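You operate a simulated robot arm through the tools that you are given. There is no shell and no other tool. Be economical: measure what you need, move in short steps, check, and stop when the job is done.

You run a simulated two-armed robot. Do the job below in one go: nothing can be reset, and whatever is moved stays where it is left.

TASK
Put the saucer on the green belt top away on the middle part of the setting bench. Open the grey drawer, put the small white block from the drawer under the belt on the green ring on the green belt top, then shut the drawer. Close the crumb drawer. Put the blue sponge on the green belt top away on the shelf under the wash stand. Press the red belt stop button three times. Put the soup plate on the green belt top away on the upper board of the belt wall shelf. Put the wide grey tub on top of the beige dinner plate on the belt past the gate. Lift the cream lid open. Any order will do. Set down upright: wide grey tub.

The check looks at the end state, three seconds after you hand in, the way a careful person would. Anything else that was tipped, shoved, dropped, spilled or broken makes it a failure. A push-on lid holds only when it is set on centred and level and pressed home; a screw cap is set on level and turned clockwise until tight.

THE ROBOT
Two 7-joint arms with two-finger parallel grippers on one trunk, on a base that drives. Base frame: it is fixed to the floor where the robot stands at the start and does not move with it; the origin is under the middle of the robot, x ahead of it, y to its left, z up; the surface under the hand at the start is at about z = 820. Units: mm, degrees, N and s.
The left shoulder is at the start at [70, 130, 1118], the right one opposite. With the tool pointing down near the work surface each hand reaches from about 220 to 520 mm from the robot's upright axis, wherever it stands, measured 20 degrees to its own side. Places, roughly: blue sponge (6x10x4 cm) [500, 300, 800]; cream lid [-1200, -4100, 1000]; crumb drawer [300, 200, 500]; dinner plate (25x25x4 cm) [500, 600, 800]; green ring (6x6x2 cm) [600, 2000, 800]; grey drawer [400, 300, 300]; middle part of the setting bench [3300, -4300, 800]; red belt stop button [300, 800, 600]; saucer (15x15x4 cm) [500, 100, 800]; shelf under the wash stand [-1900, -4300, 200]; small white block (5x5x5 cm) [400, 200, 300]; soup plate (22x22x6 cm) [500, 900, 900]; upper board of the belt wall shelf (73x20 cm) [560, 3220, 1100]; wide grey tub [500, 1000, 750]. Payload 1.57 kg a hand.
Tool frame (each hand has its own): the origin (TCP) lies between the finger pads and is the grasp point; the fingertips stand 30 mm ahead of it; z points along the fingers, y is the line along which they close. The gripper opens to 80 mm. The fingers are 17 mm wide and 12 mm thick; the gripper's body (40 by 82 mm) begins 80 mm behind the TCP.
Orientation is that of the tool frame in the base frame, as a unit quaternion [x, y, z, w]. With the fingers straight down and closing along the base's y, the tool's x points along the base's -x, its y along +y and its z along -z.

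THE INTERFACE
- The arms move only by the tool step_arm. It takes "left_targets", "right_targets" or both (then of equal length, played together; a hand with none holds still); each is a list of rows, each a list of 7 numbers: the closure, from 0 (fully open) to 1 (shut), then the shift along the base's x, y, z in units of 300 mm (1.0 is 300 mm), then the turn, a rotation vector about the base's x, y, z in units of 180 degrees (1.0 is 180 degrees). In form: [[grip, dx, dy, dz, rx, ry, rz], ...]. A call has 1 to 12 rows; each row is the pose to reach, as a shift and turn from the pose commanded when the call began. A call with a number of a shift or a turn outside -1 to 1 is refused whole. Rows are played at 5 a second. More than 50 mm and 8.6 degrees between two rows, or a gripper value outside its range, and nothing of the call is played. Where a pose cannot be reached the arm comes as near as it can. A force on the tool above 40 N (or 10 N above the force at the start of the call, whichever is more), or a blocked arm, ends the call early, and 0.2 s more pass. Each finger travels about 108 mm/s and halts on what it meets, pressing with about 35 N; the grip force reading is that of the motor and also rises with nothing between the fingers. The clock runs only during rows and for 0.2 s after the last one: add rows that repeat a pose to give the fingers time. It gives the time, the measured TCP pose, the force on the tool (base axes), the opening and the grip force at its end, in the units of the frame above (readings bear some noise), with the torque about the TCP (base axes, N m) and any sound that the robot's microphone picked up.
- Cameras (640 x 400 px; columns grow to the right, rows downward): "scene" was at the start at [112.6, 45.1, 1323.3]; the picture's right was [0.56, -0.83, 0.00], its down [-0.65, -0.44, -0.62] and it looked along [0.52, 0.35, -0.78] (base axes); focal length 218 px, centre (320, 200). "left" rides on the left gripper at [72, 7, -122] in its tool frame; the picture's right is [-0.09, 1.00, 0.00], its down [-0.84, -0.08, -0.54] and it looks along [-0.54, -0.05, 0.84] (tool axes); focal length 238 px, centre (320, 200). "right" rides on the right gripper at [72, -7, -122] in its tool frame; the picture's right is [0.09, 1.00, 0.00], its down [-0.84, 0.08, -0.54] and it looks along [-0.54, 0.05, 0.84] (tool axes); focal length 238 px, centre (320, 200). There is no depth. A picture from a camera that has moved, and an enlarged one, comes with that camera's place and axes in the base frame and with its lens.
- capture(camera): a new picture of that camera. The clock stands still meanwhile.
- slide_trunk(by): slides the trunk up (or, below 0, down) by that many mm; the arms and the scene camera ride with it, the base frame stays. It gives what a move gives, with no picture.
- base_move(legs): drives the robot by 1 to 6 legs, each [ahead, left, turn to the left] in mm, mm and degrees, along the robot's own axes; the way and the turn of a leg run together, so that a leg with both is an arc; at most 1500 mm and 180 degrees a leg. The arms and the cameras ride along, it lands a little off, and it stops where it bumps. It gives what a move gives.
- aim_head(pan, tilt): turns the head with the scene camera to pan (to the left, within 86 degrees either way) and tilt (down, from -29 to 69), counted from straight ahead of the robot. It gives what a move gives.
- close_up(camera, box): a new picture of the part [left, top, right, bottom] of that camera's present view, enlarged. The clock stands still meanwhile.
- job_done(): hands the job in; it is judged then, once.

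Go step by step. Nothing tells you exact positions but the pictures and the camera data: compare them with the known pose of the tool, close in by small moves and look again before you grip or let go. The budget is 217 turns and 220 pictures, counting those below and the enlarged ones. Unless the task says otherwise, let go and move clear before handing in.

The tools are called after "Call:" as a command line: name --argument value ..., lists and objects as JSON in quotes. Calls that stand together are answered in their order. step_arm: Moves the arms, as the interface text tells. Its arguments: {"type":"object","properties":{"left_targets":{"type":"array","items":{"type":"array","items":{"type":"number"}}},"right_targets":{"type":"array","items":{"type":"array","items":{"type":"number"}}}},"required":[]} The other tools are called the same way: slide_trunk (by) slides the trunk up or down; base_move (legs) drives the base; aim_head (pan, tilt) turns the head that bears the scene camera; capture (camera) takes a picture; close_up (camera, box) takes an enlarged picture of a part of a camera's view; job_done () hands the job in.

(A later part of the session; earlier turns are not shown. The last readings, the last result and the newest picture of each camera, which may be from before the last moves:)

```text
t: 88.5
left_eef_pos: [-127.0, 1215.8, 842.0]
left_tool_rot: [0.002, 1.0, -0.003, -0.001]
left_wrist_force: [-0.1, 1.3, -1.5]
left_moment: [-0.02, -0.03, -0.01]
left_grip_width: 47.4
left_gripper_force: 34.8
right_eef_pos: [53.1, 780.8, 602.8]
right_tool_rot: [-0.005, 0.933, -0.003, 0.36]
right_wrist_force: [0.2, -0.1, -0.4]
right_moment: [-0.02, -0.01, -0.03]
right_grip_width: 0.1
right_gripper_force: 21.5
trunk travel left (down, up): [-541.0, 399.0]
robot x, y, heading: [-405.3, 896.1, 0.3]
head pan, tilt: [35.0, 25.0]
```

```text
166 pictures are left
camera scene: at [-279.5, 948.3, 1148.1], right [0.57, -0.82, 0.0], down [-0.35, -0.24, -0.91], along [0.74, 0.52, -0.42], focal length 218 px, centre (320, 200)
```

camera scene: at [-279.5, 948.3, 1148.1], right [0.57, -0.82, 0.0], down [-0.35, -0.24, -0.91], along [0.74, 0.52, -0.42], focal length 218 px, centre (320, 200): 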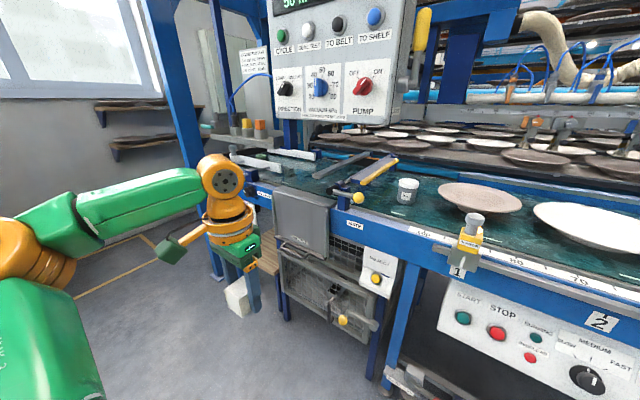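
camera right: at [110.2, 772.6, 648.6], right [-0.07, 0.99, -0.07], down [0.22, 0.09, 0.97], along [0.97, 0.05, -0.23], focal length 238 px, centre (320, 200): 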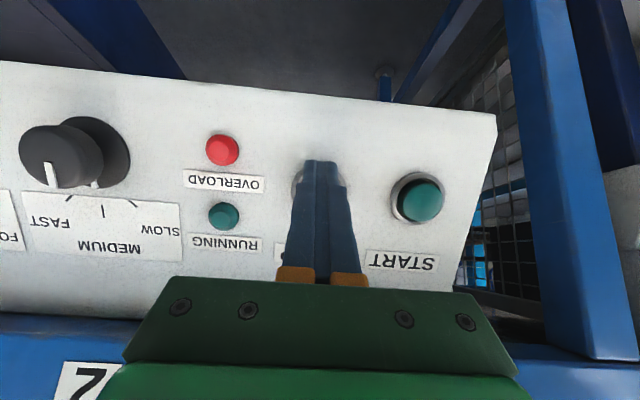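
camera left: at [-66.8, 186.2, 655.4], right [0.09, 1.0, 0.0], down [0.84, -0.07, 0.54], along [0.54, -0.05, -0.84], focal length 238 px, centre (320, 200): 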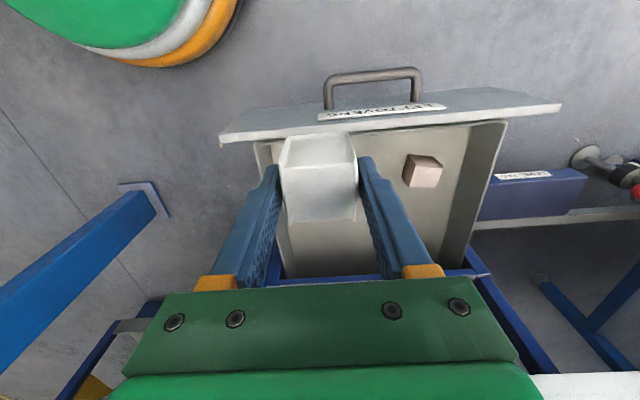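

All three presses clicked. Now I drive left toward the ring end of the belt, with the trunk a bit higher.

Call:
slide_trunk --by 220

Call:
base_move --legs '[[0, 750, 0]]'

Call:
aim_head --pan 5 --tilt 35

Call:
capture --camera "scene"

Call:
aim_head --pan 50 --tilt 25

Call:
capture --camera "scene"

```text
t: 90.8
left_eef_pos: [-126.5, 1216.2, 1061.8]
left_tool_rot: [0.001, 1.0, -0.001, -0.001]
left_wrist_force: [-0.9, -0.4, -1.1]
left_moment: [0.0, -0.01, -0.03]
left_grip_width: 47.3
left_gripper_force: 34.6
right_eef_pos: [53.6, 780.2, 823.4]
right_tool_rot: [-0.003, 0.933, -0.003, 0.36]
right_wrist_force: [-0.1, 1.3, 0.0]
right_moment: [0.03, 0.03, -0.01]
right_grip_width: 0.3
right_gripper_force: 21.0
trunk travel left (down, up): [-761.0, 179.0]
robot x, y, heading: [-406.6, 891.3, -0.2]
head pan, tilt: [35.0, 25.0]
```

```text
t: 94.9
left_eef_pos: [-126.3, 1970.8, 1063.0]
left_tool_rot: [0.003, 1.0, -0.002, -0.001]
left_wrist_force: [0.3, -0.2, -0.2]
left_moment: [0.0, -0.02, 0.04]
left_grip_width: 47.5
left_gripper_force: 34.8
right_eef_pos: [52.3, 1535.2, 822.6]
right_tool_rot: [-0.003, 0.933, -0.003, 0.36]
right_wrist_force: [-0.2, 0.3, -0.1]
right_moment: [-0.02, -0.01, 0.0]
right_grip_width: 0.2
right_gripper_force: 21.3
trunk travel left (down, up): [-761.0, 179.0]
robot x, y, heading: [-405.3, 1650.0, 0.1]
head pan, tilt: [35.0, 25.0]
```

```text
t: 95.9
left_eef_pos: [-126.1, 1971.5, 1062.6]
left_tool_rot: [0.003, 1.0, -0.003, -0.001]
left_wrist_force: [-0.6, 0.5, -1.1]
left_moment: [0.02, -0.01, 0.01]
left_grip_width: 47.4
left_gripper_force: 35.1
right_eef_pos: [52.8, 1535.2, 822.9]
right_tool_rot: [-0.003, 0.933, -0.003, 0.359]
right_wrist_force: [0.5, -0.2, 0.2]
right_moment: [-0.02, -0.01, 0.0]
right_grip_width: 0.0
right_gripper_force: 21.1
trunk travel left (down, up): [-761.0, 179.0]
robot x, y, heading: [-403.3, 1649.6, 0.3]
head pan, tilt: [5.0, 35.0]
```

```text
165 pictures are left
camera scene: at [-267.2, 1659.1, 1352.4], right [0.09, -1.0, 0.0], down [-0.57, -0.05, -0.82], along [0.82, 0.07, -0.57], focal length 218 px, centre (320, 200)
```

scene: 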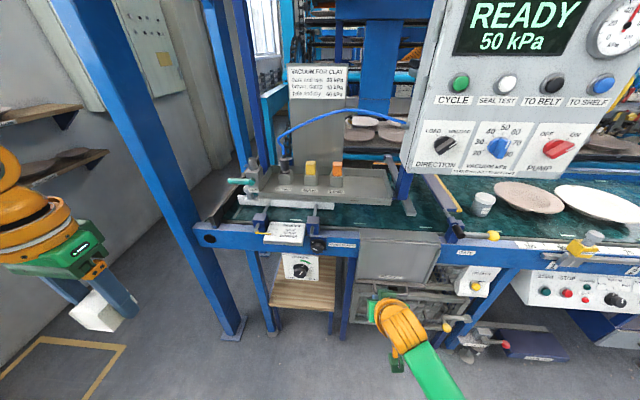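

```text
t: 97.0
left_eef_pos: [-126.3, 1970.9, 1063.1]
left_tool_rot: [0.003, 1.0, -0.003, 0.0]
left_wrist_force: [0.0, 1.0, -0.5]
left_moment: [-0.01, -0.02, -0.01]
left_grip_width: 47.6
left_gripper_force: 35.3
right_eef_pos: [52.2, 1536.7, 822.7]
right_tool_rot: [-0.003, 0.933, -0.002, 0.36]
right_wrist_force: [1.0, 0.5, -0.4]
right_moment: [0.0, -0.03, -0.03]
right_grip_width: 0.1
right_gripper_force: 21.1
trunk travel left (down, up): [-761.0, 179.0]
robot x, y, heading: [-405.1, 1647.9, -0.0]
head pan, tilt: [50.0, 25.0]
```

```text
164 pictures are left
camera scene: at [-295.6, 1721.8, 1368.1], right [0.77, -0.64, 0.0], down [-0.27, -0.32, -0.91], along [0.58, 0.69, -0.42], focal length 218 px, centre (320, 200)
```

scene: 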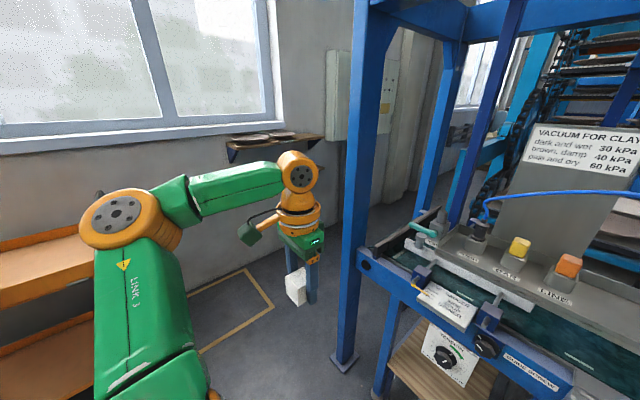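

The end of the belt has a rack with connectors; I zoom in to find the green ring.

Call:
aim_head --pan 20 --tilt 35

Call:
close_up --camera "scene" --box '[240, 80, 480, 260]'

Call:
capture --camera "scene"

```text
t: 97.9
left_eef_pos: [-125.4, 1971.7, 1062.0]
left_tool_rot: [0.003, 1.0, -0.002, -0.001]
left_wrist_force: [0.1, 0.9, -1.0]
left_moment: [0.02, 0.0, 0.02]
left_grip_width: 47.2
left_gripper_force: 35.0
right_eef_pos: [52.7, 1536.1, 824.0]
right_tool_rot: [-0.004, 0.933, -0.002, 0.359]
right_wrist_force: [-0.5, -0.9, -0.4]
right_moment: [-0.02, 0.02, -0.02]
right_grip_width: 0.2
right_gripper_force: 20.8
trunk travel left (down, up): [-761.0, 179.0]
robot x, y, heading: [-404.2, 1645.1, -0.0]
head pan, tilt: [20.0, 35.0]
```

```text
2.22 times, centred on (360, 170) of scene
camera zoom: at [-272.3, 1681.6, 1352.4], right [0.34, -0.94, 0.0], down [-0.54, -0.2, -0.82], along [0.77, 0.28, -0.57], focal length 484 px, centre (231, 267)
```

zoom: 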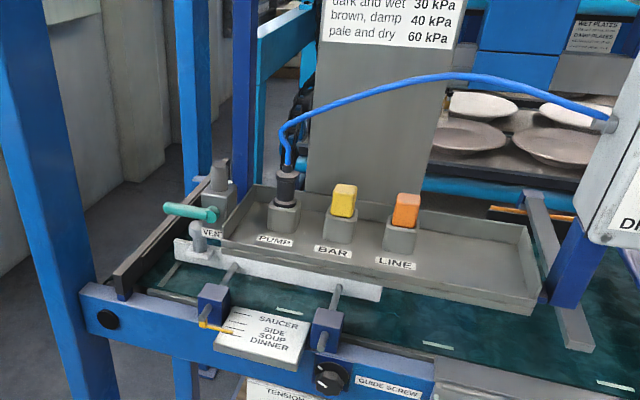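

```text
162 pictures are left
camera scene: at [-272.3, 1681.6, 1352.4], right [0.34, -0.94, 0.0], down [-0.54, -0.2, -0.82], along [0.77, 0.28, -0.57], focal length 218 px, centre (320, 200)
```

scene: 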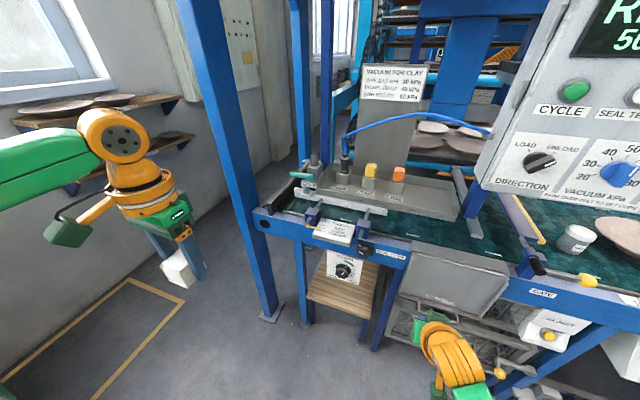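

The ring isn't visible from here; I move nearer and higher to look down on the belt's left end.

Call:
base_move --legs '[[200, 0, 0]]'

Call:
slide_trunk --by 150

Call:
aim_head --pan 20 --tilt 50

Call:
capture --camera "scene"

Call:
capture --camera "left"

```text
t: 99.6
left_eef_pos: [67.3, 1971.4, 1062.8]
left_tool_rot: [0.004, 1.0, -0.003, -0.001]
left_wrist_force: [0.3, -0.2, -0.8]
left_moment: [-0.01, 0.02, 0.03]
left_grip_width: 47.4
left_gripper_force: 34.9
right_eef_pos: [243.9, 1534.9, 821.0]
right_tool_rot: [-0.003, 0.935, -0.003, 0.355]
right_wrist_force: [0.3, 0.7, -0.1]
right_moment: [0.0, 0.02, 0.01]
right_grip_width: 0.0
right_gripper_force: 21.1
trunk travel left (down, up): [-761.0, 179.0]
robot x, y, heading: [-209.3, 1648.6, -0.2]
head pan, tilt: [20.0, 35.0]
stopped in leg 1: the force on the tool passed its limit at 131 N (the readings are from after the stop); the commanded pose is now the measured one
```

```text
t: 101.3
left_eef_pos: [68.1, 1971.9, 1213.6]
left_tool_rot: [0.004, 1.0, -0.003, -0.001]
left_wrist_force: [-0.5, -0.3, 0.0]
left_moment: [0.02, 0.04, 0.0]
left_grip_width: 47.3
left_gripper_force: 35.2
right_eef_pos: [242.6, 1535.0, 969.8]
right_tool_rot: [-0.002, 0.935, -0.004, 0.354]
right_wrist_force: [-7.9, 1.0, -12.8]
right_moment: [0.11, -0.12, -0.06]
right_grip_width: 0.1
right_gripper_force: 20.7
trunk travel left (down, up): [-911.0, 29.0]
robot x, y, heading: [-211.9, 1648.1, -0.3]
head pan, tilt: [20.0, 35.0]
```

```text
t: 102.1
left_eef_pos: [67.6, 1970.2, 1212.3]
left_tool_rot: [0.004, 1.0, -0.003, 0.0]
left_wrist_force: [-0.8, -1.1, -1.9]
left_moment: [0.01, 0.02, 0.01]
left_grip_width: 47.2
left_gripper_force: 35.2
right_eef_pos: [242.2, 1534.5, 970.9]
right_tool_rot: [-0.003, 0.935, -0.003, 0.355]
right_wrist_force: [-12.7, 2.0, -24.5]
right_moment: [0.15, -0.25, -0.1]
right_grip_width: 0.0
right_gripper_force: 21.2
trunk travel left (down, up): [-911.0, 29.0]
robot x, y, heading: [-213.5, 1650.8, -0.1]
head pan, tilt: [20.0, 50.0]
```

```text
161 pictures are left
camera scene: at [-89.3, 1676.6, 1480.5], right [0.34, -0.94, 0.0], down [-0.72, -0.26, -0.64], along [0.61, 0.22, -0.77], focal length 218 px, centre (320, 200)
```

scene: 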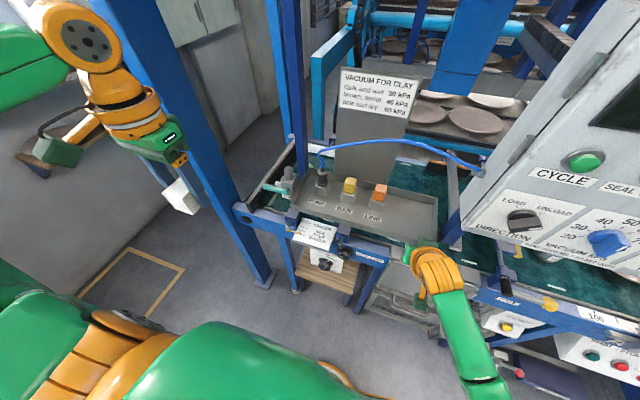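

```text
160 pictures are left
camera left: at [-4.2, 1977.5, 1334.8], right [0.1, 0.99, -0.01], down [0.84, -0.08, 0.54], along [0.54, -0.06, -0.84], focal length 238 px, centre (320, 200)
```

left: 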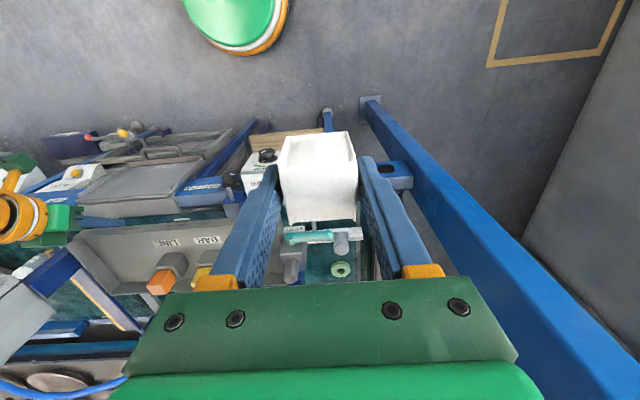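

The green ring is visible in the left camera at about (579, 1983, 830), behind the vent valve. But my right hand is touching something by the control box, so I back away first and check.

Call:
base_move --legs '[[-150, 0, 0]]'

Call:
aim_head --pan -5 --tilt 40

Call:
capture --camera "scene"

Call:
capture --camera "right"

```text
t: 103.4
left_eef_pos: [-74.6, 1970.1, 1212.1]
left_tool_rot: [0.004, 1.0, -0.003, -0.001]
left_wrist_force: [1.0, 1.1, -1.5]
left_moment: [0.0, 0.02, 0.0]
left_grip_width: 47.2
left_gripper_force: 34.8
right_eef_pos: [99.1, 1535.5, 970.0]
right_tool_rot: [-0.002, 0.935, -0.004, 0.354]
right_wrist_force: [0.2, -0.7, -0.1]
right_moment: [0.01, 0.0, -0.01]
right_grip_width: 0.2
right_gripper_force: 21.3
trunk travel left (down, up): [-911.0, 29.0]
robot x, y, heading: [-354.9, 1648.6, -0.3]
head pan, tilt: [20.0, 50.0]
```

```text
t: 104.3
left_eef_pos: [-79.6, 1970.0, 1213.6]
left_tool_rot: [0.005, 1.0, -0.002, -0.001]
left_wrist_force: [-0.1, 0.4, -0.6]
left_moment: [-0.01, 0.01, -0.02]
left_grip_width: 47.6
left_gripper_force: 34.8
right_eef_pos: [96.4, 1536.5, 972.8]
right_tool_rot: [-0.003, 0.934, -0.002, 0.356]
right_wrist_force: [0.0, 0.8, -0.4]
right_moment: [-0.02, -0.04, 0.01]
right_grip_width: 0.0
right_gripper_force: 21.2
trunk travel left (down, up): [-911.0, 29.0]
robot x, y, heading: [-358.9, 1648.5, -0.4]
head pan, tilt: [-5.0, 40.0]
```

```text
159 pictures are left
camera scene: at [-224.7, 1643.7, 1494.9], right [-0.09, -1.0, 0.0], down [-0.64, 0.06, -0.77], along [0.76, -0.07, -0.64], focal length 218 px, centre (320, 200)
```

scene: 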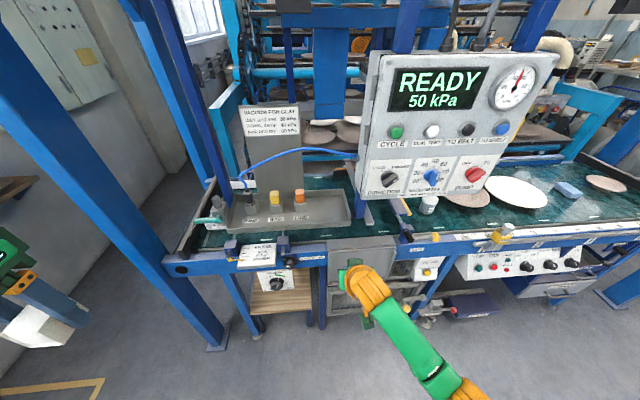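

```text
158 pictures are left
camera right: at [-37.9, 1527.7, 1015.8], right [-0.07, 1.0, -0.07], down [0.26, 0.09, 0.96], along [0.96, 0.05, -0.27], focal length 238 px, centre (320, 200)
```

right: 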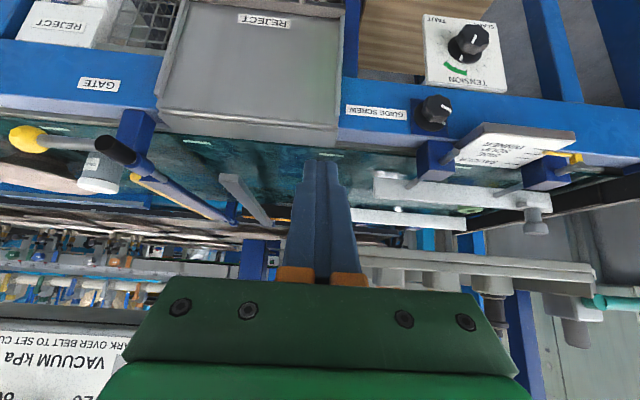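

Nothing looks disturbed; the hand just met the fixed frame. I fold the right arm back to fingers-down close to the body so it stays clear.

Call:
step_arm --right_targets '[[0.5, -0.083, -0.02, 0.04, 0, 0.029, 0], [0.5, -0.167, -0.04, 0.08, 0, 0.058, 0], [0.5, -0.25, -0.06, 0.12, 0, 0.087, 0], [0.5, -0.333, -0.08, 0.16, 0, 0.116, 0], [0.5, -0.417, -0.1, 0.2, 0, 0.145, 0], [0.5, -0.5, -0.12, 0.24, 0, 0.174, 0], [0.5, -0.583, -0.14, 0.28, 0, 0.203, 0], [0.5, -0.667, -0.167, 0.33, 0, 0.232, 0]]'

Call:
base_move --legs '[[0, 150, 0], [300, 0, 0]]'

Call:
aim_head --pan 25 --tilt 45

Call:
capture --camera "scene"

Call:
capture --camera "left"

```text
t: 106.1
left_eef_pos: [-79.9, 1970.3, 1213.6]
left_tool_rot: [0.005, 1.0, -0.003, 0.0]
left_wrist_force: [-0.1, -0.5, -1.0]
left_moment: [0.03, 0.0, 0.01]
left_grip_width: 47.5
left_gripper_force: 34.9
right_eef_pos: [-104.3, 1484.0, 1071.1]
right_tool_rot: [-0.003, 1.0, -0.002, 0.0]
right_wrist_force: [-0.3, 1.1, -0.4]
right_moment: [-0.01, 0.0, 0.01]
right_grip_width: 40.1
right_gripper_force: 0.1
trunk travel left (down, up): [-911.0, 29.0]
robot x, y, heading: [-360.1, 1649.0, -0.4]
head pan, tilt: [-5.0, 40.0]
```

```text
t: 109.2
left_eef_pos: [217.3, 2121.5, 1213.1]
left_tool_rot: [0.004, 1.0, -0.003, 0.001]
left_wrist_force: [-0.5, -0.5, -0.8]
left_moment: [0.06, -0.03, -0.02]
left_grip_width: 47.6
left_gripper_force: 35.0
right_eef_pos: [193.6, 1636.6, 1071.8]
right_tool_rot: [-0.005, 1.0, -0.002, 0.001]
right_wrist_force: [-0.1, 0.0, 0.7]
right_moment: [-0.02, -0.02, -0.02]
right_grip_width: 40.2
right_gripper_force: 0.1
trunk travel left (down, up): [-911.0, 29.0]
robot x, y, heading: [-58.1, 1801.2, -0.2]
head pan, tilt: [-5.0, 40.0]
```

```text
t: 110.1
left_eef_pos: [220.0, 2121.5, 1212.3]
left_tool_rot: [0.003, 1.0, -0.003, -0.001]
left_wrist_force: [-0.1, 0.0, -0.6]
left_moment: [0.0, 0.0, 0.01]
left_grip_width: 47.3
left_gripper_force: 35.2
right_eef_pos: [196.9, 1634.8, 1070.8]
right_tool_rot: [-0.004, 1.0, -0.001, -0.001]
right_wrist_force: [0.0, 0.5, 0.3]
right_moment: [0.0, 0.0, 0.01]
right_grip_width: 40.2
right_gripper_force: 0.1
trunk travel left (down, up): [-911.0, 29.0]
robot x, y, heading: [-58.2, 1799.8, -0.2]
head pan, tilt: [25.0, 45.0]
```

```text
157 pictures are left
camera scene: at [65.5, 1835.4, 1487.5], right [0.42, -0.91, 0.0], down [-0.64, -0.3, -0.71], along [0.64, 0.3, -0.71], focal length 218 px, centre (320, 200)
```

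scene: 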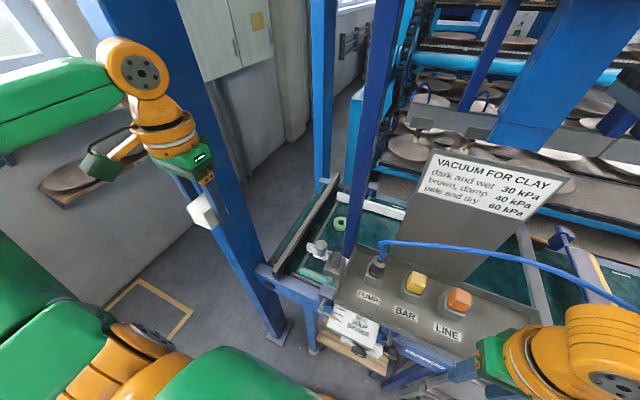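

```text
156 pictures are left
camera left: at [148.8, 2128.4, 1334.7], right [0.1, 1.0, -0.01], down [0.84, -0.08, 0.54], along [0.54, -0.06, -0.84], focal length 238 px, centre (320, 200)
```

left: 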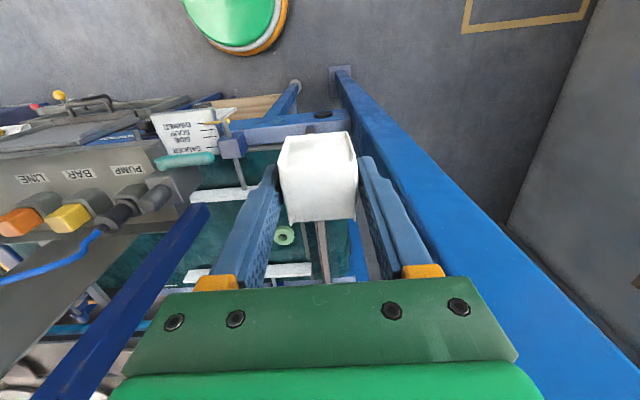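

The ring sits at about (569, 1984, 840), between the dark post at (468, 1912) and the corner post. I bring the left hand inward, then shift the base left and forward so the arm can reach in straight.

Call:
step_arm --left_targets '[[1, 0, -0.1, 0, 0, 0, 0], [1, 0, -0.2, -0.05, 0, 0, 0], [1, 0, -0.3, -0.1, 0, 0, 0], [1, 0, -0.4, -0.15, 0, 0, 0], [1, 0, -0.5, -0.2, 0, 0, 0], [1, 0, -0.57, -0.25, 0, 0, 0]]'

Call:
base_move --legs '[[0, 85, 0]]'

Call:
base_move --legs '[[120, 0, 0]]'

Call:
capture --camera "scene"

Call:
capture --camera "left"

```text
t: 111.5
left_eef_pos: [221.0, 1948.1, 1137.8]
left_tool_rot: [0.003, 1.0, -0.003, -0.001]
left_wrist_force: [-0.3, 0.8, -0.3]
left_moment: [0.02, 0.03, 0.03]
left_grip_width: 47.4
left_gripper_force: 35.2
right_eef_pos: [197.3, 1633.6, 1071.2]
right_tool_rot: [-0.005, 1.0, -0.002, -0.001]
right_wrist_force: [0.2, -0.4, 0.0]
right_moment: [-0.01, -0.04, -0.02]
right_grip_width: 40.0
right_gripper_force: 0.0
trunk travel left (down, up): [-911.0, 29.0]
robot x, y, heading: [-60.9, 1798.7, -0.2]
head pan, tilt: [25.0, 45.0]
```

```text
t: 112.6
left_eef_pos: [220.3, 2027.1, 1138.8]
left_tool_rot: [0.003, 1.0, 0.001, -0.001]
left_wrist_force: [-0.5, -0.3, -0.7]
left_moment: [0.06, 0.05, -0.02]
left_grip_width: 47.5
left_gripper_force: 35.7
right_eef_pos: [196.2, 1712.7, 1070.6]
right_tool_rot: [-0.003, 1.0, 0.002, 0.0]
right_wrist_force: [0.0, -0.2, -0.6]
right_moment: [0.05, -0.04, 0.02]
right_grip_width: 39.9
right_gripper_force: 0.0
trunk travel left (down, up): [-911.0, 29.0]
robot x, y, heading: [-57.9, 1882.7, -0.6]
head pan, tilt: [25.0, 45.0]
```

```text
t: 113.9
left_eef_pos: [328.2, 2032.5, 1142.3]
left_tool_rot: [0.002, 1.0, -0.001, 0.006]
left_wrist_force: [0.7, 0.2, -0.6]
left_moment: [0.0, 0.0, 0.05]
left_grip_width: 47.2
left_gripper_force: 35.0
right_eef_pos: [306.7, 1717.0, 1072.5]
right_tool_rot: [-0.005, 1.0, -0.002, 0.006]
right_wrist_force: [-2.1, 0.2, 0.1]
right_moment: [0.04, 0.08, -0.01]
right_grip_width: 40.1
right_gripper_force: 0.0
trunk travel left (down, up): [-911.0, 29.0]
robot x, y, heading: [61.7, 1884.4, -0.1]
head pan, tilt: [25.0, 45.0]
stopped in leg 1: the robot was blocked; the commanded pose is now the measured one
```

```text
155 pictures are left
camera scene: at [169.1, 1915.9, 1489.1], right [0.42, -0.91, 0.0], down [-0.63, -0.3, -0.71], along [0.65, 0.3, -0.7], focal length 218 px, centre (320, 200)
```

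scene: 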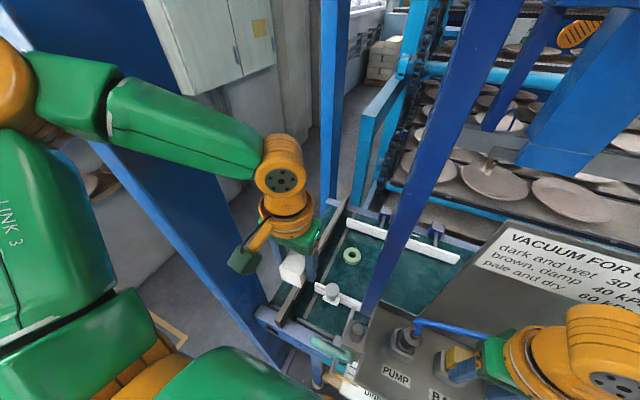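

```text
154 pictures are left
camera left: at [255.0, 2038.9, 1263.6], right [0.1, 1.0, 0.0], down [0.83, -0.08, 0.55], along [0.55, -0.05, -0.83], focal length 238 px, centre (320, 200)
```

left: 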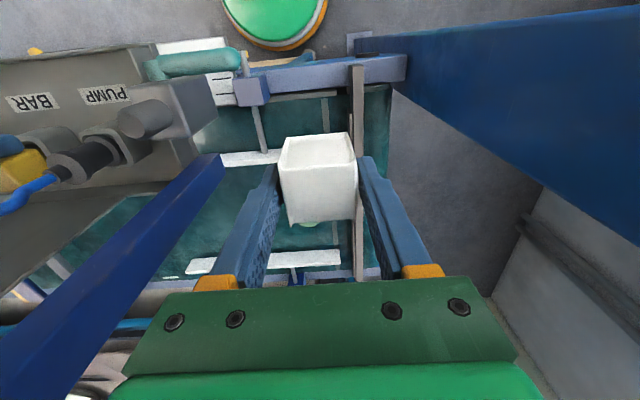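

The base stopped against the frame, but the ring should be within reach. I ease back slightly and extend the arm toward it.

Call:
base_move --legs '[[-12, 0, 0]]'

Call:
step_arm --left_targets '[[1, 0.1, -0.03, 0, 0, 0, 0], [1, 0.2, -0.06, 0, 0, 0, 0], [1, 0.3, -0.09, 0, 0, 0, 0], [1, 0.4, -0.12, 0, 0, 0, 0], [1, 0.5, -0.14, 0, 0, 0, 0], [1, 0.6, -0.16, 0, 0, 0, 0]]'

Call:
capture --camera "scene"

Call:
capture --camera "left"

```text
t: 114.7
left_eef_pos: [325.4, 2033.2, 1139.4]
left_tool_rot: [0.003, 1.0, -0.001, 0.001]
left_wrist_force: [0.3, 0.5, -0.7]
left_moment: [0.02, 0.01, 0.01]
left_grip_width: 47.5
left_gripper_force: 34.8
right_eef_pos: [302.1, 1717.1, 1070.7]
right_tool_rot: [-0.004, 1.0, -0.002, 0.0]
right_wrist_force: [0.4, 0.2, -0.5]
right_moment: [0.01, 0.01, -0.02]
right_grip_width: 39.9
right_gripper_force: 0.0
trunk travel left (down, up): [-911.0, 29.0]
robot x, y, heading: [48.3, 1882.8, 0.0]
head pan, tilt: [25.0, 45.0]
```

```text
t: 116.3
left_eef_pos: [413.1, 2079.5, 1159.4]
left_tool_rot: [-0.071, 0.997, -0.001, 0.029]
left_wrist_force: [-0.6, 0.1, -1.2]
left_moment: [-0.04, -0.07, 0.0]
left_grip_width: 47.7
left_gripper_force: 34.4
left hand out of reach, approached as far as the arm can: row 4, 5, 6
right_eef_pos: [295.3, 1733.2, 1071.2]
right_tool_rot: [-0.052, 0.999, 0.009, 0.009]
right_wrist_force: [0.3, 0.4, 0.9]
right_moment: [0.0, 0.01, -0.04]
right_grip_width: 40.0
right_gripper_force: 0.2
trunk travel left (down, up): [-911.0, 29.0]
robot x, y, heading: [44.6, 1898.1, 5.3]
head pan, tilt: [25.0, 45.0]
stopped in row 6 (left hand): the arm was blocked; the commanded pose is now the measured one
```

```text
153 pictures are left
camera scene: at [97.4, 1906.7, 1493.1], right [0.5, -0.86, 0.0], down [-0.58, -0.33, -0.75], along [0.64, 0.38, -0.67], focal length 218 px, centre (320, 200)
```

scene: 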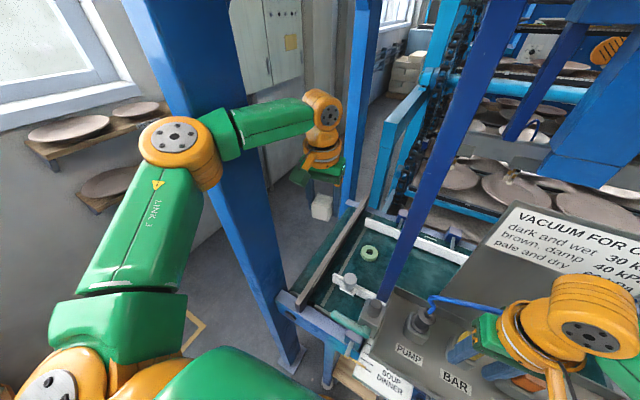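

```text
152 pictures are left
camera left: at [334.3, 2074.7, 1278.2], right [-0.05, 1.0, 0.0], down [0.81, 0.04, 0.59], along [0.59, 0.03, -0.81], focal length 238 px, centre (320, 200)
```

left: 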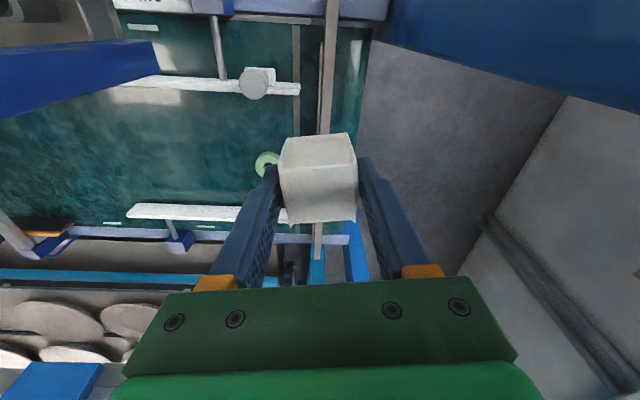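

The elbow met the corner post and nudged my own heading. I back out; approaching from further right will let the elbow fit between the two posts.

Call:
base_move --legs '[[-60, 0, 0]]'

Call:
step_arm --left_targets '[[1, -0.1, -0.05, 0, 0, 0, 0], [1, -0.2, -0.1, 0, 0, 0, 0], [1, -0.3, -0.15, 0, 0, 0, 0]]'

Call:
base_move --legs '[[-60, 0, 0], [0, -100, -5.3]]'

Call:
capture --camera "scene"

```text
t: 117.0
left_eef_pos: [419.4, 2092.2, 1155.1]
left_tool_rot: [-0.097, 0.995, -0.001, 0.024]
left_wrist_force: [-0.2, -0.2, -1.0]
left_moment: [0.03, -0.02, -0.03]
left_grip_width: 47.5
left_gripper_force: 35.0
right_eef_pos: [311.1, 1738.3, 1064.5]
right_tool_rot: [-0.075, 0.997, 0.007, -0.008]
right_wrist_force: [-6.4, -3.4, 20.0]
right_moment: [-0.46, 0.03, -0.46]
right_grip_width: 41.2
right_gripper_force: 0.9
trunk travel left (down, up): [-911.0, 29.0]
robot x, y, heading: [27.1, 1890.6, 7.9]
head pan, tilt: [25.0, 45.0]
stopped in leg 1: the robot was blocked; the commanded pose is now the measured one
```

```text
t: 117.2
left_eef_pos: [410.6, 2083.9, 1147.8]
left_tool_rot: [-0.09, 0.996, 0.0, 0.016]
left_wrist_force: [1.3, -0.1, -1.3]
left_moment: [-0.01, 0.01, 0.0]
left_grip_width: 47.2
left_gripper_force: 35.1
right_eef_pos: [312.5, 1736.2, 1064.8]
right_tool_rot: [-0.073, 0.997, 0.007, -0.008]
right_wrist_force: [0.3, 0.3, 0.5]
right_moment: [0.01, 0.0, 0.02]
right_grip_width: 39.9
right_gripper_force: 0.1
trunk travel left (down, up): [-911.0, 29.0]
robot x, y, heading: [24.8, 1890.7, 7.5]
head pan, tilt: [25.0, 45.0]
stopped in row 1 (right hand): the force on the tool passed its limit at 69 N (the readings are from after the stop); the commanded pose is now the measured one
```

```text
t: 119.0
left_eef_pos: [388.9, 1973.1, 1137.4]
left_tool_rot: [-0.046, 0.999, -0.015, 0.01]
left_wrist_force: [0.6, -0.9, -1.0]
left_moment: [0.04, 0.01, 0.01]
left_grip_width: 47.4
left_gripper_force: 35.2
right_eef_pos: [256.5, 1633.6, 1067.1]
right_tool_rot: [-0.029, 0.999, -0.007, -0.014]
right_wrist_force: [0.8, 0.3, 0.7]
right_moment: [0.03, 0.02, 0.01]
right_grip_width: 40.0
right_gripper_force: 0.1
trunk travel left (down, up): [-911.0, 29.0]
robot x, y, heading: [-25.5, 1781.9, 2.7]
head pan, tilt: [25.0, 45.0]
```

```text
151 pictures are left
camera scene: at [81.9, 1825.2, 1488.7], right [0.46, -0.89, 0.01], down [-0.62, -0.33, -0.71], along [0.63, 0.33, -0.7], focal length 218 px, centre (320, 200)
```

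scene: 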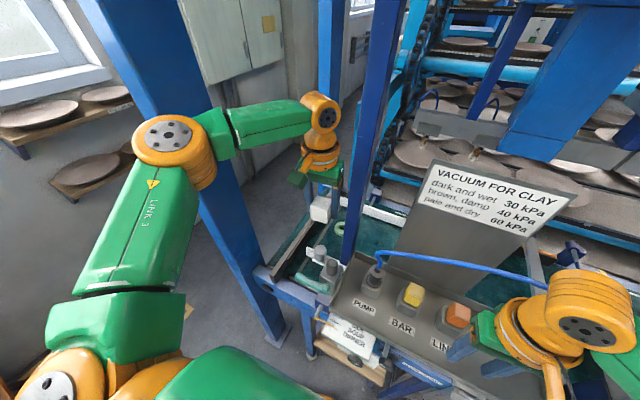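

Now at y≈1782 the elbow has room. I raise the right hand well clear, level the left hand, then drive forward.

Call:
step_arm --left_targets '[[1, -0.05, 0, 0.03, 0.0095, 0.0064, -0.015], [1, -0.1, 0, 0.05, 0.0095, 0.0064, -0.029], [1, -0.15, 0, 0.05, 0.0095, 0.0064, -0.029], [1, -0.2, 0, 0.05, 0.0095, 0.0064, -0.029], [1, -0.2, 0, 0.05, 0.0095, 0.0064, -0.029], [1, -0.2, 0, 0.05, 0.0095, 0.0064, -0.029]]' --right_targets '[[0.5, -0.05, 0, 0.14, 0, 0, 0], [0.5, -0.1, 0, 0.28, 0, 0, 0], [0.5, -0.15, 0, 0.42, 0, 0, 0], [0.5, -0.15, 0, 0.56, 0, 0, 0], [0.5, -0.15, 0, 0.64, 0, 0, 0], [0.5, -0.15, 0, 0.7, 0, 0, 0]]'

Call:
base_move --legs '[[100, 0, -2.7]]'

Call:
capture --camera "scene"

```text
t: 120.4
left_eef_pos: [338.1, 1970.3, 1149.7]
left_tool_rot: [-0.002, 1.0, 0.001, -0.006]
left_wrist_force: [-0.6, -1.2, -1.4]
left_moment: [-0.03, 0.02, 0.02]
left_grip_width: 47.4
left_gripper_force: 34.9
right_eef_pos: [221.8, 1633.0, 1274.9]
right_tool_rot: [-0.029, 0.999, -0.006, -0.019]
right_wrist_force: [-1.6, 1.4, -0.6]
right_moment: [0.03, -0.01, 0.02]
right_grip_width: 40.2
right_gripper_force: 0.1
trunk travel left (down, up): [-911.0, 29.0]
robot x, y, heading: [-27.3, 1778.6, 2.4]
head pan, tilt: [25.0, 45.0]
```

```text
t: 121.5
left_eef_pos: [407.5, 1945.7, 1156.0]
left_tool_rot: [0.048, 0.999, -0.007, 0.008]
left_wrist_force: [-0.3, 0.8, -1.3]
left_moment: [-0.03, 0.01, -0.01]
left_grip_width: 47.3
left_gripper_force: 35.1
right_eef_pos: [254.5, 1620.3, 1283.0]
right_tool_rot: [0.019, 1.0, -0.014, -0.002]
right_wrist_force: [0.1, 0.5, 0.5]
right_moment: [-0.01, -0.02, 0.01]
right_grip_width: 40.0
right_gripper_force: 0.1
trunk travel left (down, up): [-911.0, 29.0]
robot x, y, heading: [54.3, 1777.1, -3.0]
head pan, tilt: [25.0, 45.0]
stopped in leg 1: the robot was blocked; the commanded pose is now the measured one
```

```text
150 pictures are left
camera scene: at [141.1, 1827.4, 1490.6], right [0.37, -0.93, 0.03], down [-0.64, -0.27, -0.72], along [0.68, 0.25, -0.69], focal length 218 px, centre (320, 200)
```

scene: 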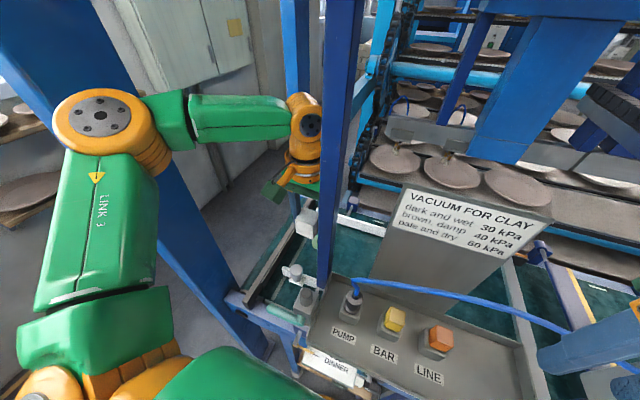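

The base is stopped by the frame at x≈50. I test how far the left arm can extend toward the ring from here.

Call:
step_arm --left_targets '[[1, 0.06, 0.03, -0.02, 0.0045, 0.005, 0.015], [1, 0.12, 0.06, -0.04, 0.0045, 0.005, 0.03], [1, 0.2, 0.08, -0.06, 0.0045, 0.005, 0.03], [1, 0.28, 0.1, -0.08, 0.0045, 0.005, 0.03], [1, 0.36, 0.12, -0.1, 0.0045, 0.005, 0.03], [1, 0.44, 0.13, -0.12, 0.0045, 0.005, 0.03], [1, 0.54, 0.13, -0.14, 0.0045, 0.005, 0.03], [1, 0.54, 0.13, -0.14, 0.0045, 0.005, 0.03]]'

Call:
capture --camera "scene"

Call:
capture --camera "left"

```text
t: 123.5
left_eef_pos: [483.9, 2006.0, 1121.5]
left_tool_rot: [0.003, 1.0, -0.003, -0.002]
left_wrist_force: [-0.3, -0.2, -0.7]
left_moment: [0.0, 0.01, -0.04]
left_grip_width: 47.4
left_gripper_force: 34.9
left hand out of reach, approached as far as the arm can: row 4, 5, 6, 7, 8
right_eef_pos: [254.5, 1620.2, 1282.6]
right_tool_rot: [0.022, 1.0, -0.015, -0.003]
right_wrist_force: [0.2, 0.2, 0.2]
right_moment: [0.0, -0.02, -0.02]
right_grip_width: 40.1
right_gripper_force: 0.1
trunk travel left (down, up): [-911.0, 29.0]
robot x, y, heading: [54.2, 1774.3, -3.8]
head pan, tilt: [25.0, 45.0]
stopped in row 8 (left hand): the arm was blocked; the commanded pose is now the measured one
```

```text
149 pictures are left
camera scene: at [142.6, 1827.9, 1489.5], right [0.37, -0.93, 0.03], down [-0.64, -0.27, -0.72], along [0.68, 0.25, -0.69], focal length 218 px, centre (320, 200)
```

scene: 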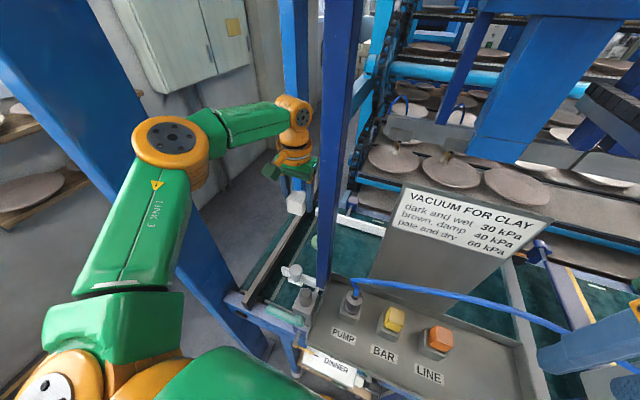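

```text
148 pictures are left
camera left: at [411.8, 2013.6, 1243.9], right [0.1, 1.0, 0.0], down [0.84, -0.08, 0.54], along [0.54, -0.06, -0.84], focal length 238 px, centre (320, 200)
```

left: 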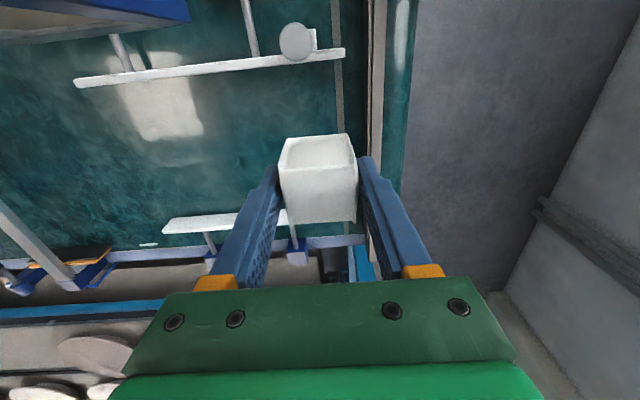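

Not reachable from the front. The belt's left end is open between the two corner posts, so I'll go round and reach in from there. First I retract and back off.

Call:
step_arm --left_targets '[[1, -0.1, -0.03, 0.02, 0, 0, 0], [1, -0.2, -0.06, 0.04, 0, 0, 0], [1, -0.3, -0.1, 0.06, 0, 0, 0], [1, -0.4, -0.13, 0.08, 0, 0, 0], [1, -0.5, -0.15, 0.1, 0, 0, 0], [1, -0.6, -0.15, 0.12, 0, 0, 0]]'

Call:
base_move --legs '[[-420, 0, 3.8]]'

Call:
aim_head --pan 75 --tilt 35

Call:
capture --camera "scene"

```text
t: 125.1
left_eef_pos: [303.6, 1962.3, 1153.1]
left_tool_rot: [0.004, 1.0, -0.002, -0.002]
left_wrist_force: [0.4, 0.1, -0.3]
left_moment: [-0.01, -0.01, 0.01]
left_grip_width: 47.2
left_gripper_force: 35.1
right_eef_pos: [254.8, 1620.3, 1282.9]
right_tool_rot: [0.024, 1.0, -0.014, -0.004]
right_wrist_force: [-0.3, 0.3, 0.4]
right_moment: [0.0, -0.01, 0.01]
right_grip_width: 40.2
right_gripper_force: 0.1
trunk travel left (down, up): [-911.0, 29.0]
robot x, y, heading: [56.8, 1772.8, -3.5]
head pan, tilt: [25.0, 45.0]
stopped in row 6 (left hand): the arm was blocked; the commanded pose is now the measured one
```

```text
t: 127.7
left_eef_pos: [-101.6, 1972.5, 1149.1]
left_tool_rot: [-0.031, 0.999, 0.007, -0.016]
left_wrist_force: [0.7, -0.4, -0.9]
left_moment: [0.01, 0.06, 0.0]
left_grip_width: 47.5
left_gripper_force: 34.4
right_eef_pos: [-121.3, 1628.0, 1271.8]
right_tool_rot: [-0.012, 1.0, -0.006, -0.018]
right_wrist_force: [0.4, 0.4, -0.6]
right_moment: [0.02, 0.05, 0.0]
right_grip_width: 40.2
right_gripper_force: 0.0
trunk travel left (down, up): [-911.0, 29.0]
robot x, y, heading: [-369.5, 1785.2, 0.5]
head pan, tilt: [25.0, 45.0]
```

```text
t: 128.9
left_eef_pos: [-104.3, 1973.2, 1149.5]
left_tool_rot: [-0.032, 0.999, 0.006, -0.016]
left_wrist_force: [-1.2, 0.1, 0.2]
left_moment: [0.05, 0.03, 0.0]
left_grip_width: 47.5
left_gripper_force: 34.8
right_eef_pos: [-124.1, 1626.3, 1273.7]
right_tool_rot: [-0.012, 1.0, -0.006, -0.016]
right_wrist_force: [0.4, -0.1, 0.7]
right_moment: [-0.02, -0.01, -0.03]
right_grip_width: 39.9
right_gripper_force: 0.0
trunk travel left (down, up): [-911.0, 29.0]
robot x, y, heading: [-366.1, 1782.7, 0.5]
head pan, tilt: [75.0, 35.0]
```

```text
147 pictures are left
camera scene: at [-295.5, 1872.7, 1502.4], right [0.97, -0.25, 0.0], down [-0.14, -0.56, -0.82], along [0.21, 0.79, -0.57], focal length 218 px, centre (320, 200)
```

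scene: 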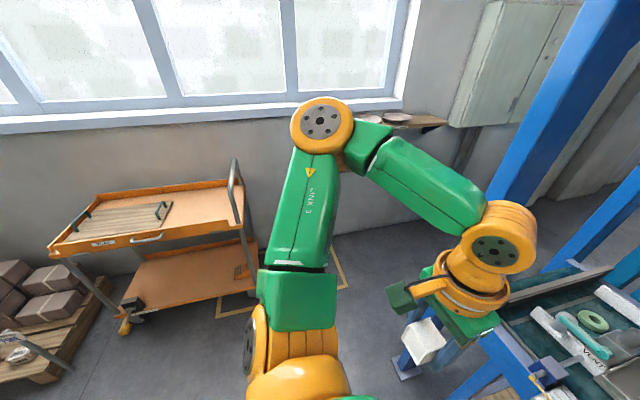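

Free floor there. I drive left past the corner post, turn to face along the belt's end, and back off a bit before strafing across.

Call:
base_move --legs '[[0, 620, 0], [0, 0, -90], [-300, 0, 0]]'

Call:
aim_head --pan 50 --tilt 35

Call:
capture --camera "scene"

```text
t: 137.5
left_eef_pos: [-187.8, 2355.9, 1148.5]
left_tool_rot: [0.683, 0.73, 0.018, -0.006]
left_wrist_force: [0.3, -0.1, -0.7]
left_moment: [0.02, -0.02, 0.03]
left_grip_width: 47.6
left_gripper_force: 34.5
right_eef_pos: [-535.7, 2372.9, 1271.5]
right_tool_rot: [0.698, 0.716, 0.011, -0.018]
right_wrist_force: [0.4, -0.2, 0.7]
right_moment: [0.03, 0.0, 0.02]
right_grip_width: 40.0
right_gripper_force: 0.0
trunk travel left (down, up): [-911.0, 29.0]
robot x, y, heading: [-376.0, 2623.9, -89.4]
head pan, tilt: [75.0, 35.0]
stopped in leg 3: the robot was blocked; the commanded pose is now the measured one
```

```text
t: 138.4
left_eef_pos: [-184.4, 2365.3, 1149.8]
left_tool_rot: [0.683, 0.73, 0.014, -0.006]
left_wrist_force: [-0.3, -0.4, -1.0]
left_moment: [-0.02, 0.0, 0.0]
left_grip_width: 47.3
left_gripper_force: 35.1
right_eef_pos: [-531.2, 2383.5, 1273.4]
right_tool_rot: [0.697, 0.717, 0.007, -0.016]
right_wrist_force: [-0.9, -0.7, 0.3]
right_moment: [-0.01, 0.0, 0.0]
right_grip_width: 40.0
right_gripper_force: 0.1
trunk travel left (down, up): [-911.0, 29.0]
robot x, y, heading: [-378.9, 2623.1, -89.4]
head pan, tilt: [50.0, 35.0]
```

```text
146 pictures are left
camera scene: at [-306.2, 2525.9, 1502.6], right [-0.63, -0.77, 0.0], down [-0.44, 0.36, -0.82], along [0.63, -0.52, -0.57], focal length 218 px, centre (320, 200)
```

scene: 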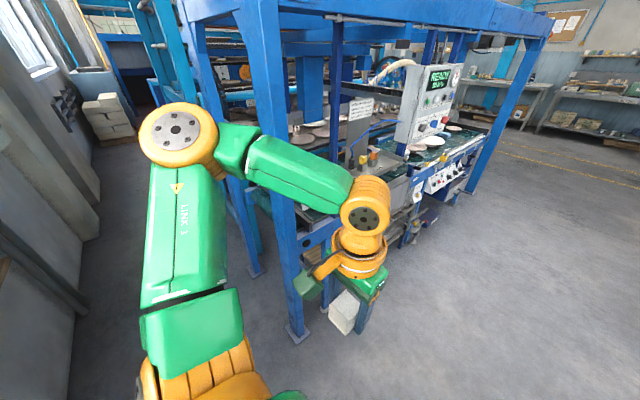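

I was stopped by something behind (the trolley, probably only touched). I ease forward a little and strafe toward the belt end.

Call:
base_move --legs '[[20, 0, 0], [0, 600, -0.6]]'

Call:
aim_head --pan 25 --tilt 40

Call:
capture --camera "scene"

Call:
aim_head --pan -86 --tilt 35

Call:
capture --camera "scene"

```text
t: 142.1
left_eef_pos: [407.3, 2344.9, 1149.7]
left_tool_rot: [0.688, 0.726, 0.016, -0.005]
left_wrist_force: [0.2, -0.6, -0.7]
left_moment: [0.01, -0.03, 0.0]
left_grip_width: 47.3
left_gripper_force: 34.9
right_eef_pos: [61.4, 2367.1, 1272.6]
right_tool_rot: [0.702, 0.712, 0.008, -0.016]
right_wrist_force: [-0.7, -0.7, -0.6]
right_moment: [0.01, -0.01, -0.03]
right_grip_width: 40.1
right_gripper_force: 0.1
trunk travel left (down, up): [-911.0, 29.0]
robot x, y, heading: [223.0, 2612.4, -90.0]
head pan, tilt: [50.0, 35.0]
```

```text
t: 143.0
left_eef_pos: [409.5, 2344.1, 1149.4]
left_tool_rot: [0.688, 0.726, 0.015, -0.005]
left_wrist_force: [0.4, 0.3, -1.1]
left_moment: [-0.01, -0.01, -0.04]
left_grip_width: 47.5
left_gripper_force: 35.2
right_eef_pos: [62.0, 2367.6, 1271.8]
right_tool_rot: [0.702, 0.712, 0.008, -0.017]
right_wrist_force: [0.8, 0.0, 0.1]
right_moment: [0.01, -0.04, 0.02]
right_grip_width: 40.2
right_gripper_force: 0.1
trunk travel left (down, up): [-911.0, 29.0]
robot x, y, heading: [223.2, 2608.2, -90.0]
head pan, tilt: [25.0, 40.0]
```

```text
145 pictures are left
camera scene: at [258.6, 2485.0, 1494.8], right [-0.91, -0.42, 0.0], down [-0.27, 0.58, -0.77], along [0.32, -0.69, -0.64], focal length 218 px, centre (320, 200)
```

scene: 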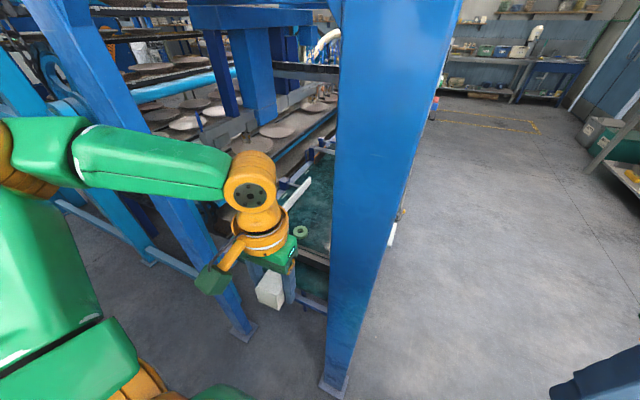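

```text
t: 144.9
left_eef_pos: [407.4, 2345.5, 1148.8]
left_tool_rot: [0.687, 0.726, 0.014, -0.006]
left_wrist_force: [-0.4, 0.3, -1.2]
left_moment: [0.01, 0.02, -0.02]
left_grip_width: 47.5
left_gripper_force: 34.6
right_eef_pos: [62.8, 2367.4, 1273.7]
right_tool_rot: [0.702, 0.712, 0.008, -0.017]
right_wrist_force: [-0.6, -0.7, -0.9]
right_moment: [-0.04, 0.0, -0.04]
right_grip_width: 40.3
right_gripper_force: 0.0
trunk travel left (down, up): [-911.0, 29.0]
robot x, y, heading: [221.8, 2605.1, -89.9]
head pan, tilt: [-85.9, 35.0]
```

```text
144 pictures are left
camera scene: at [134.4, 2555.8, 1502.4], right [-0.07, 1.0, 0.0], down [0.57, 0.04, -0.82], along [-0.82, -0.06, -0.57], focal length 218 px, centre (320, 200)
```

scene: 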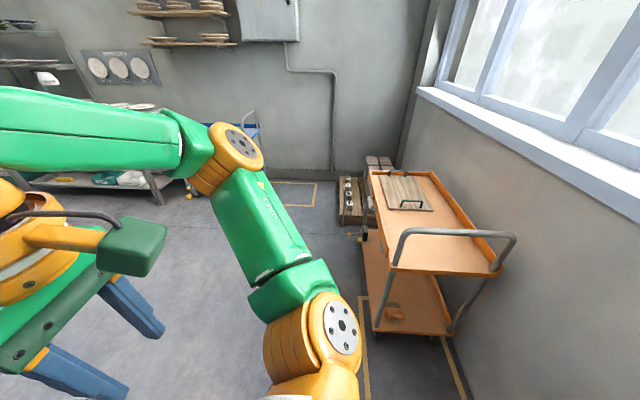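

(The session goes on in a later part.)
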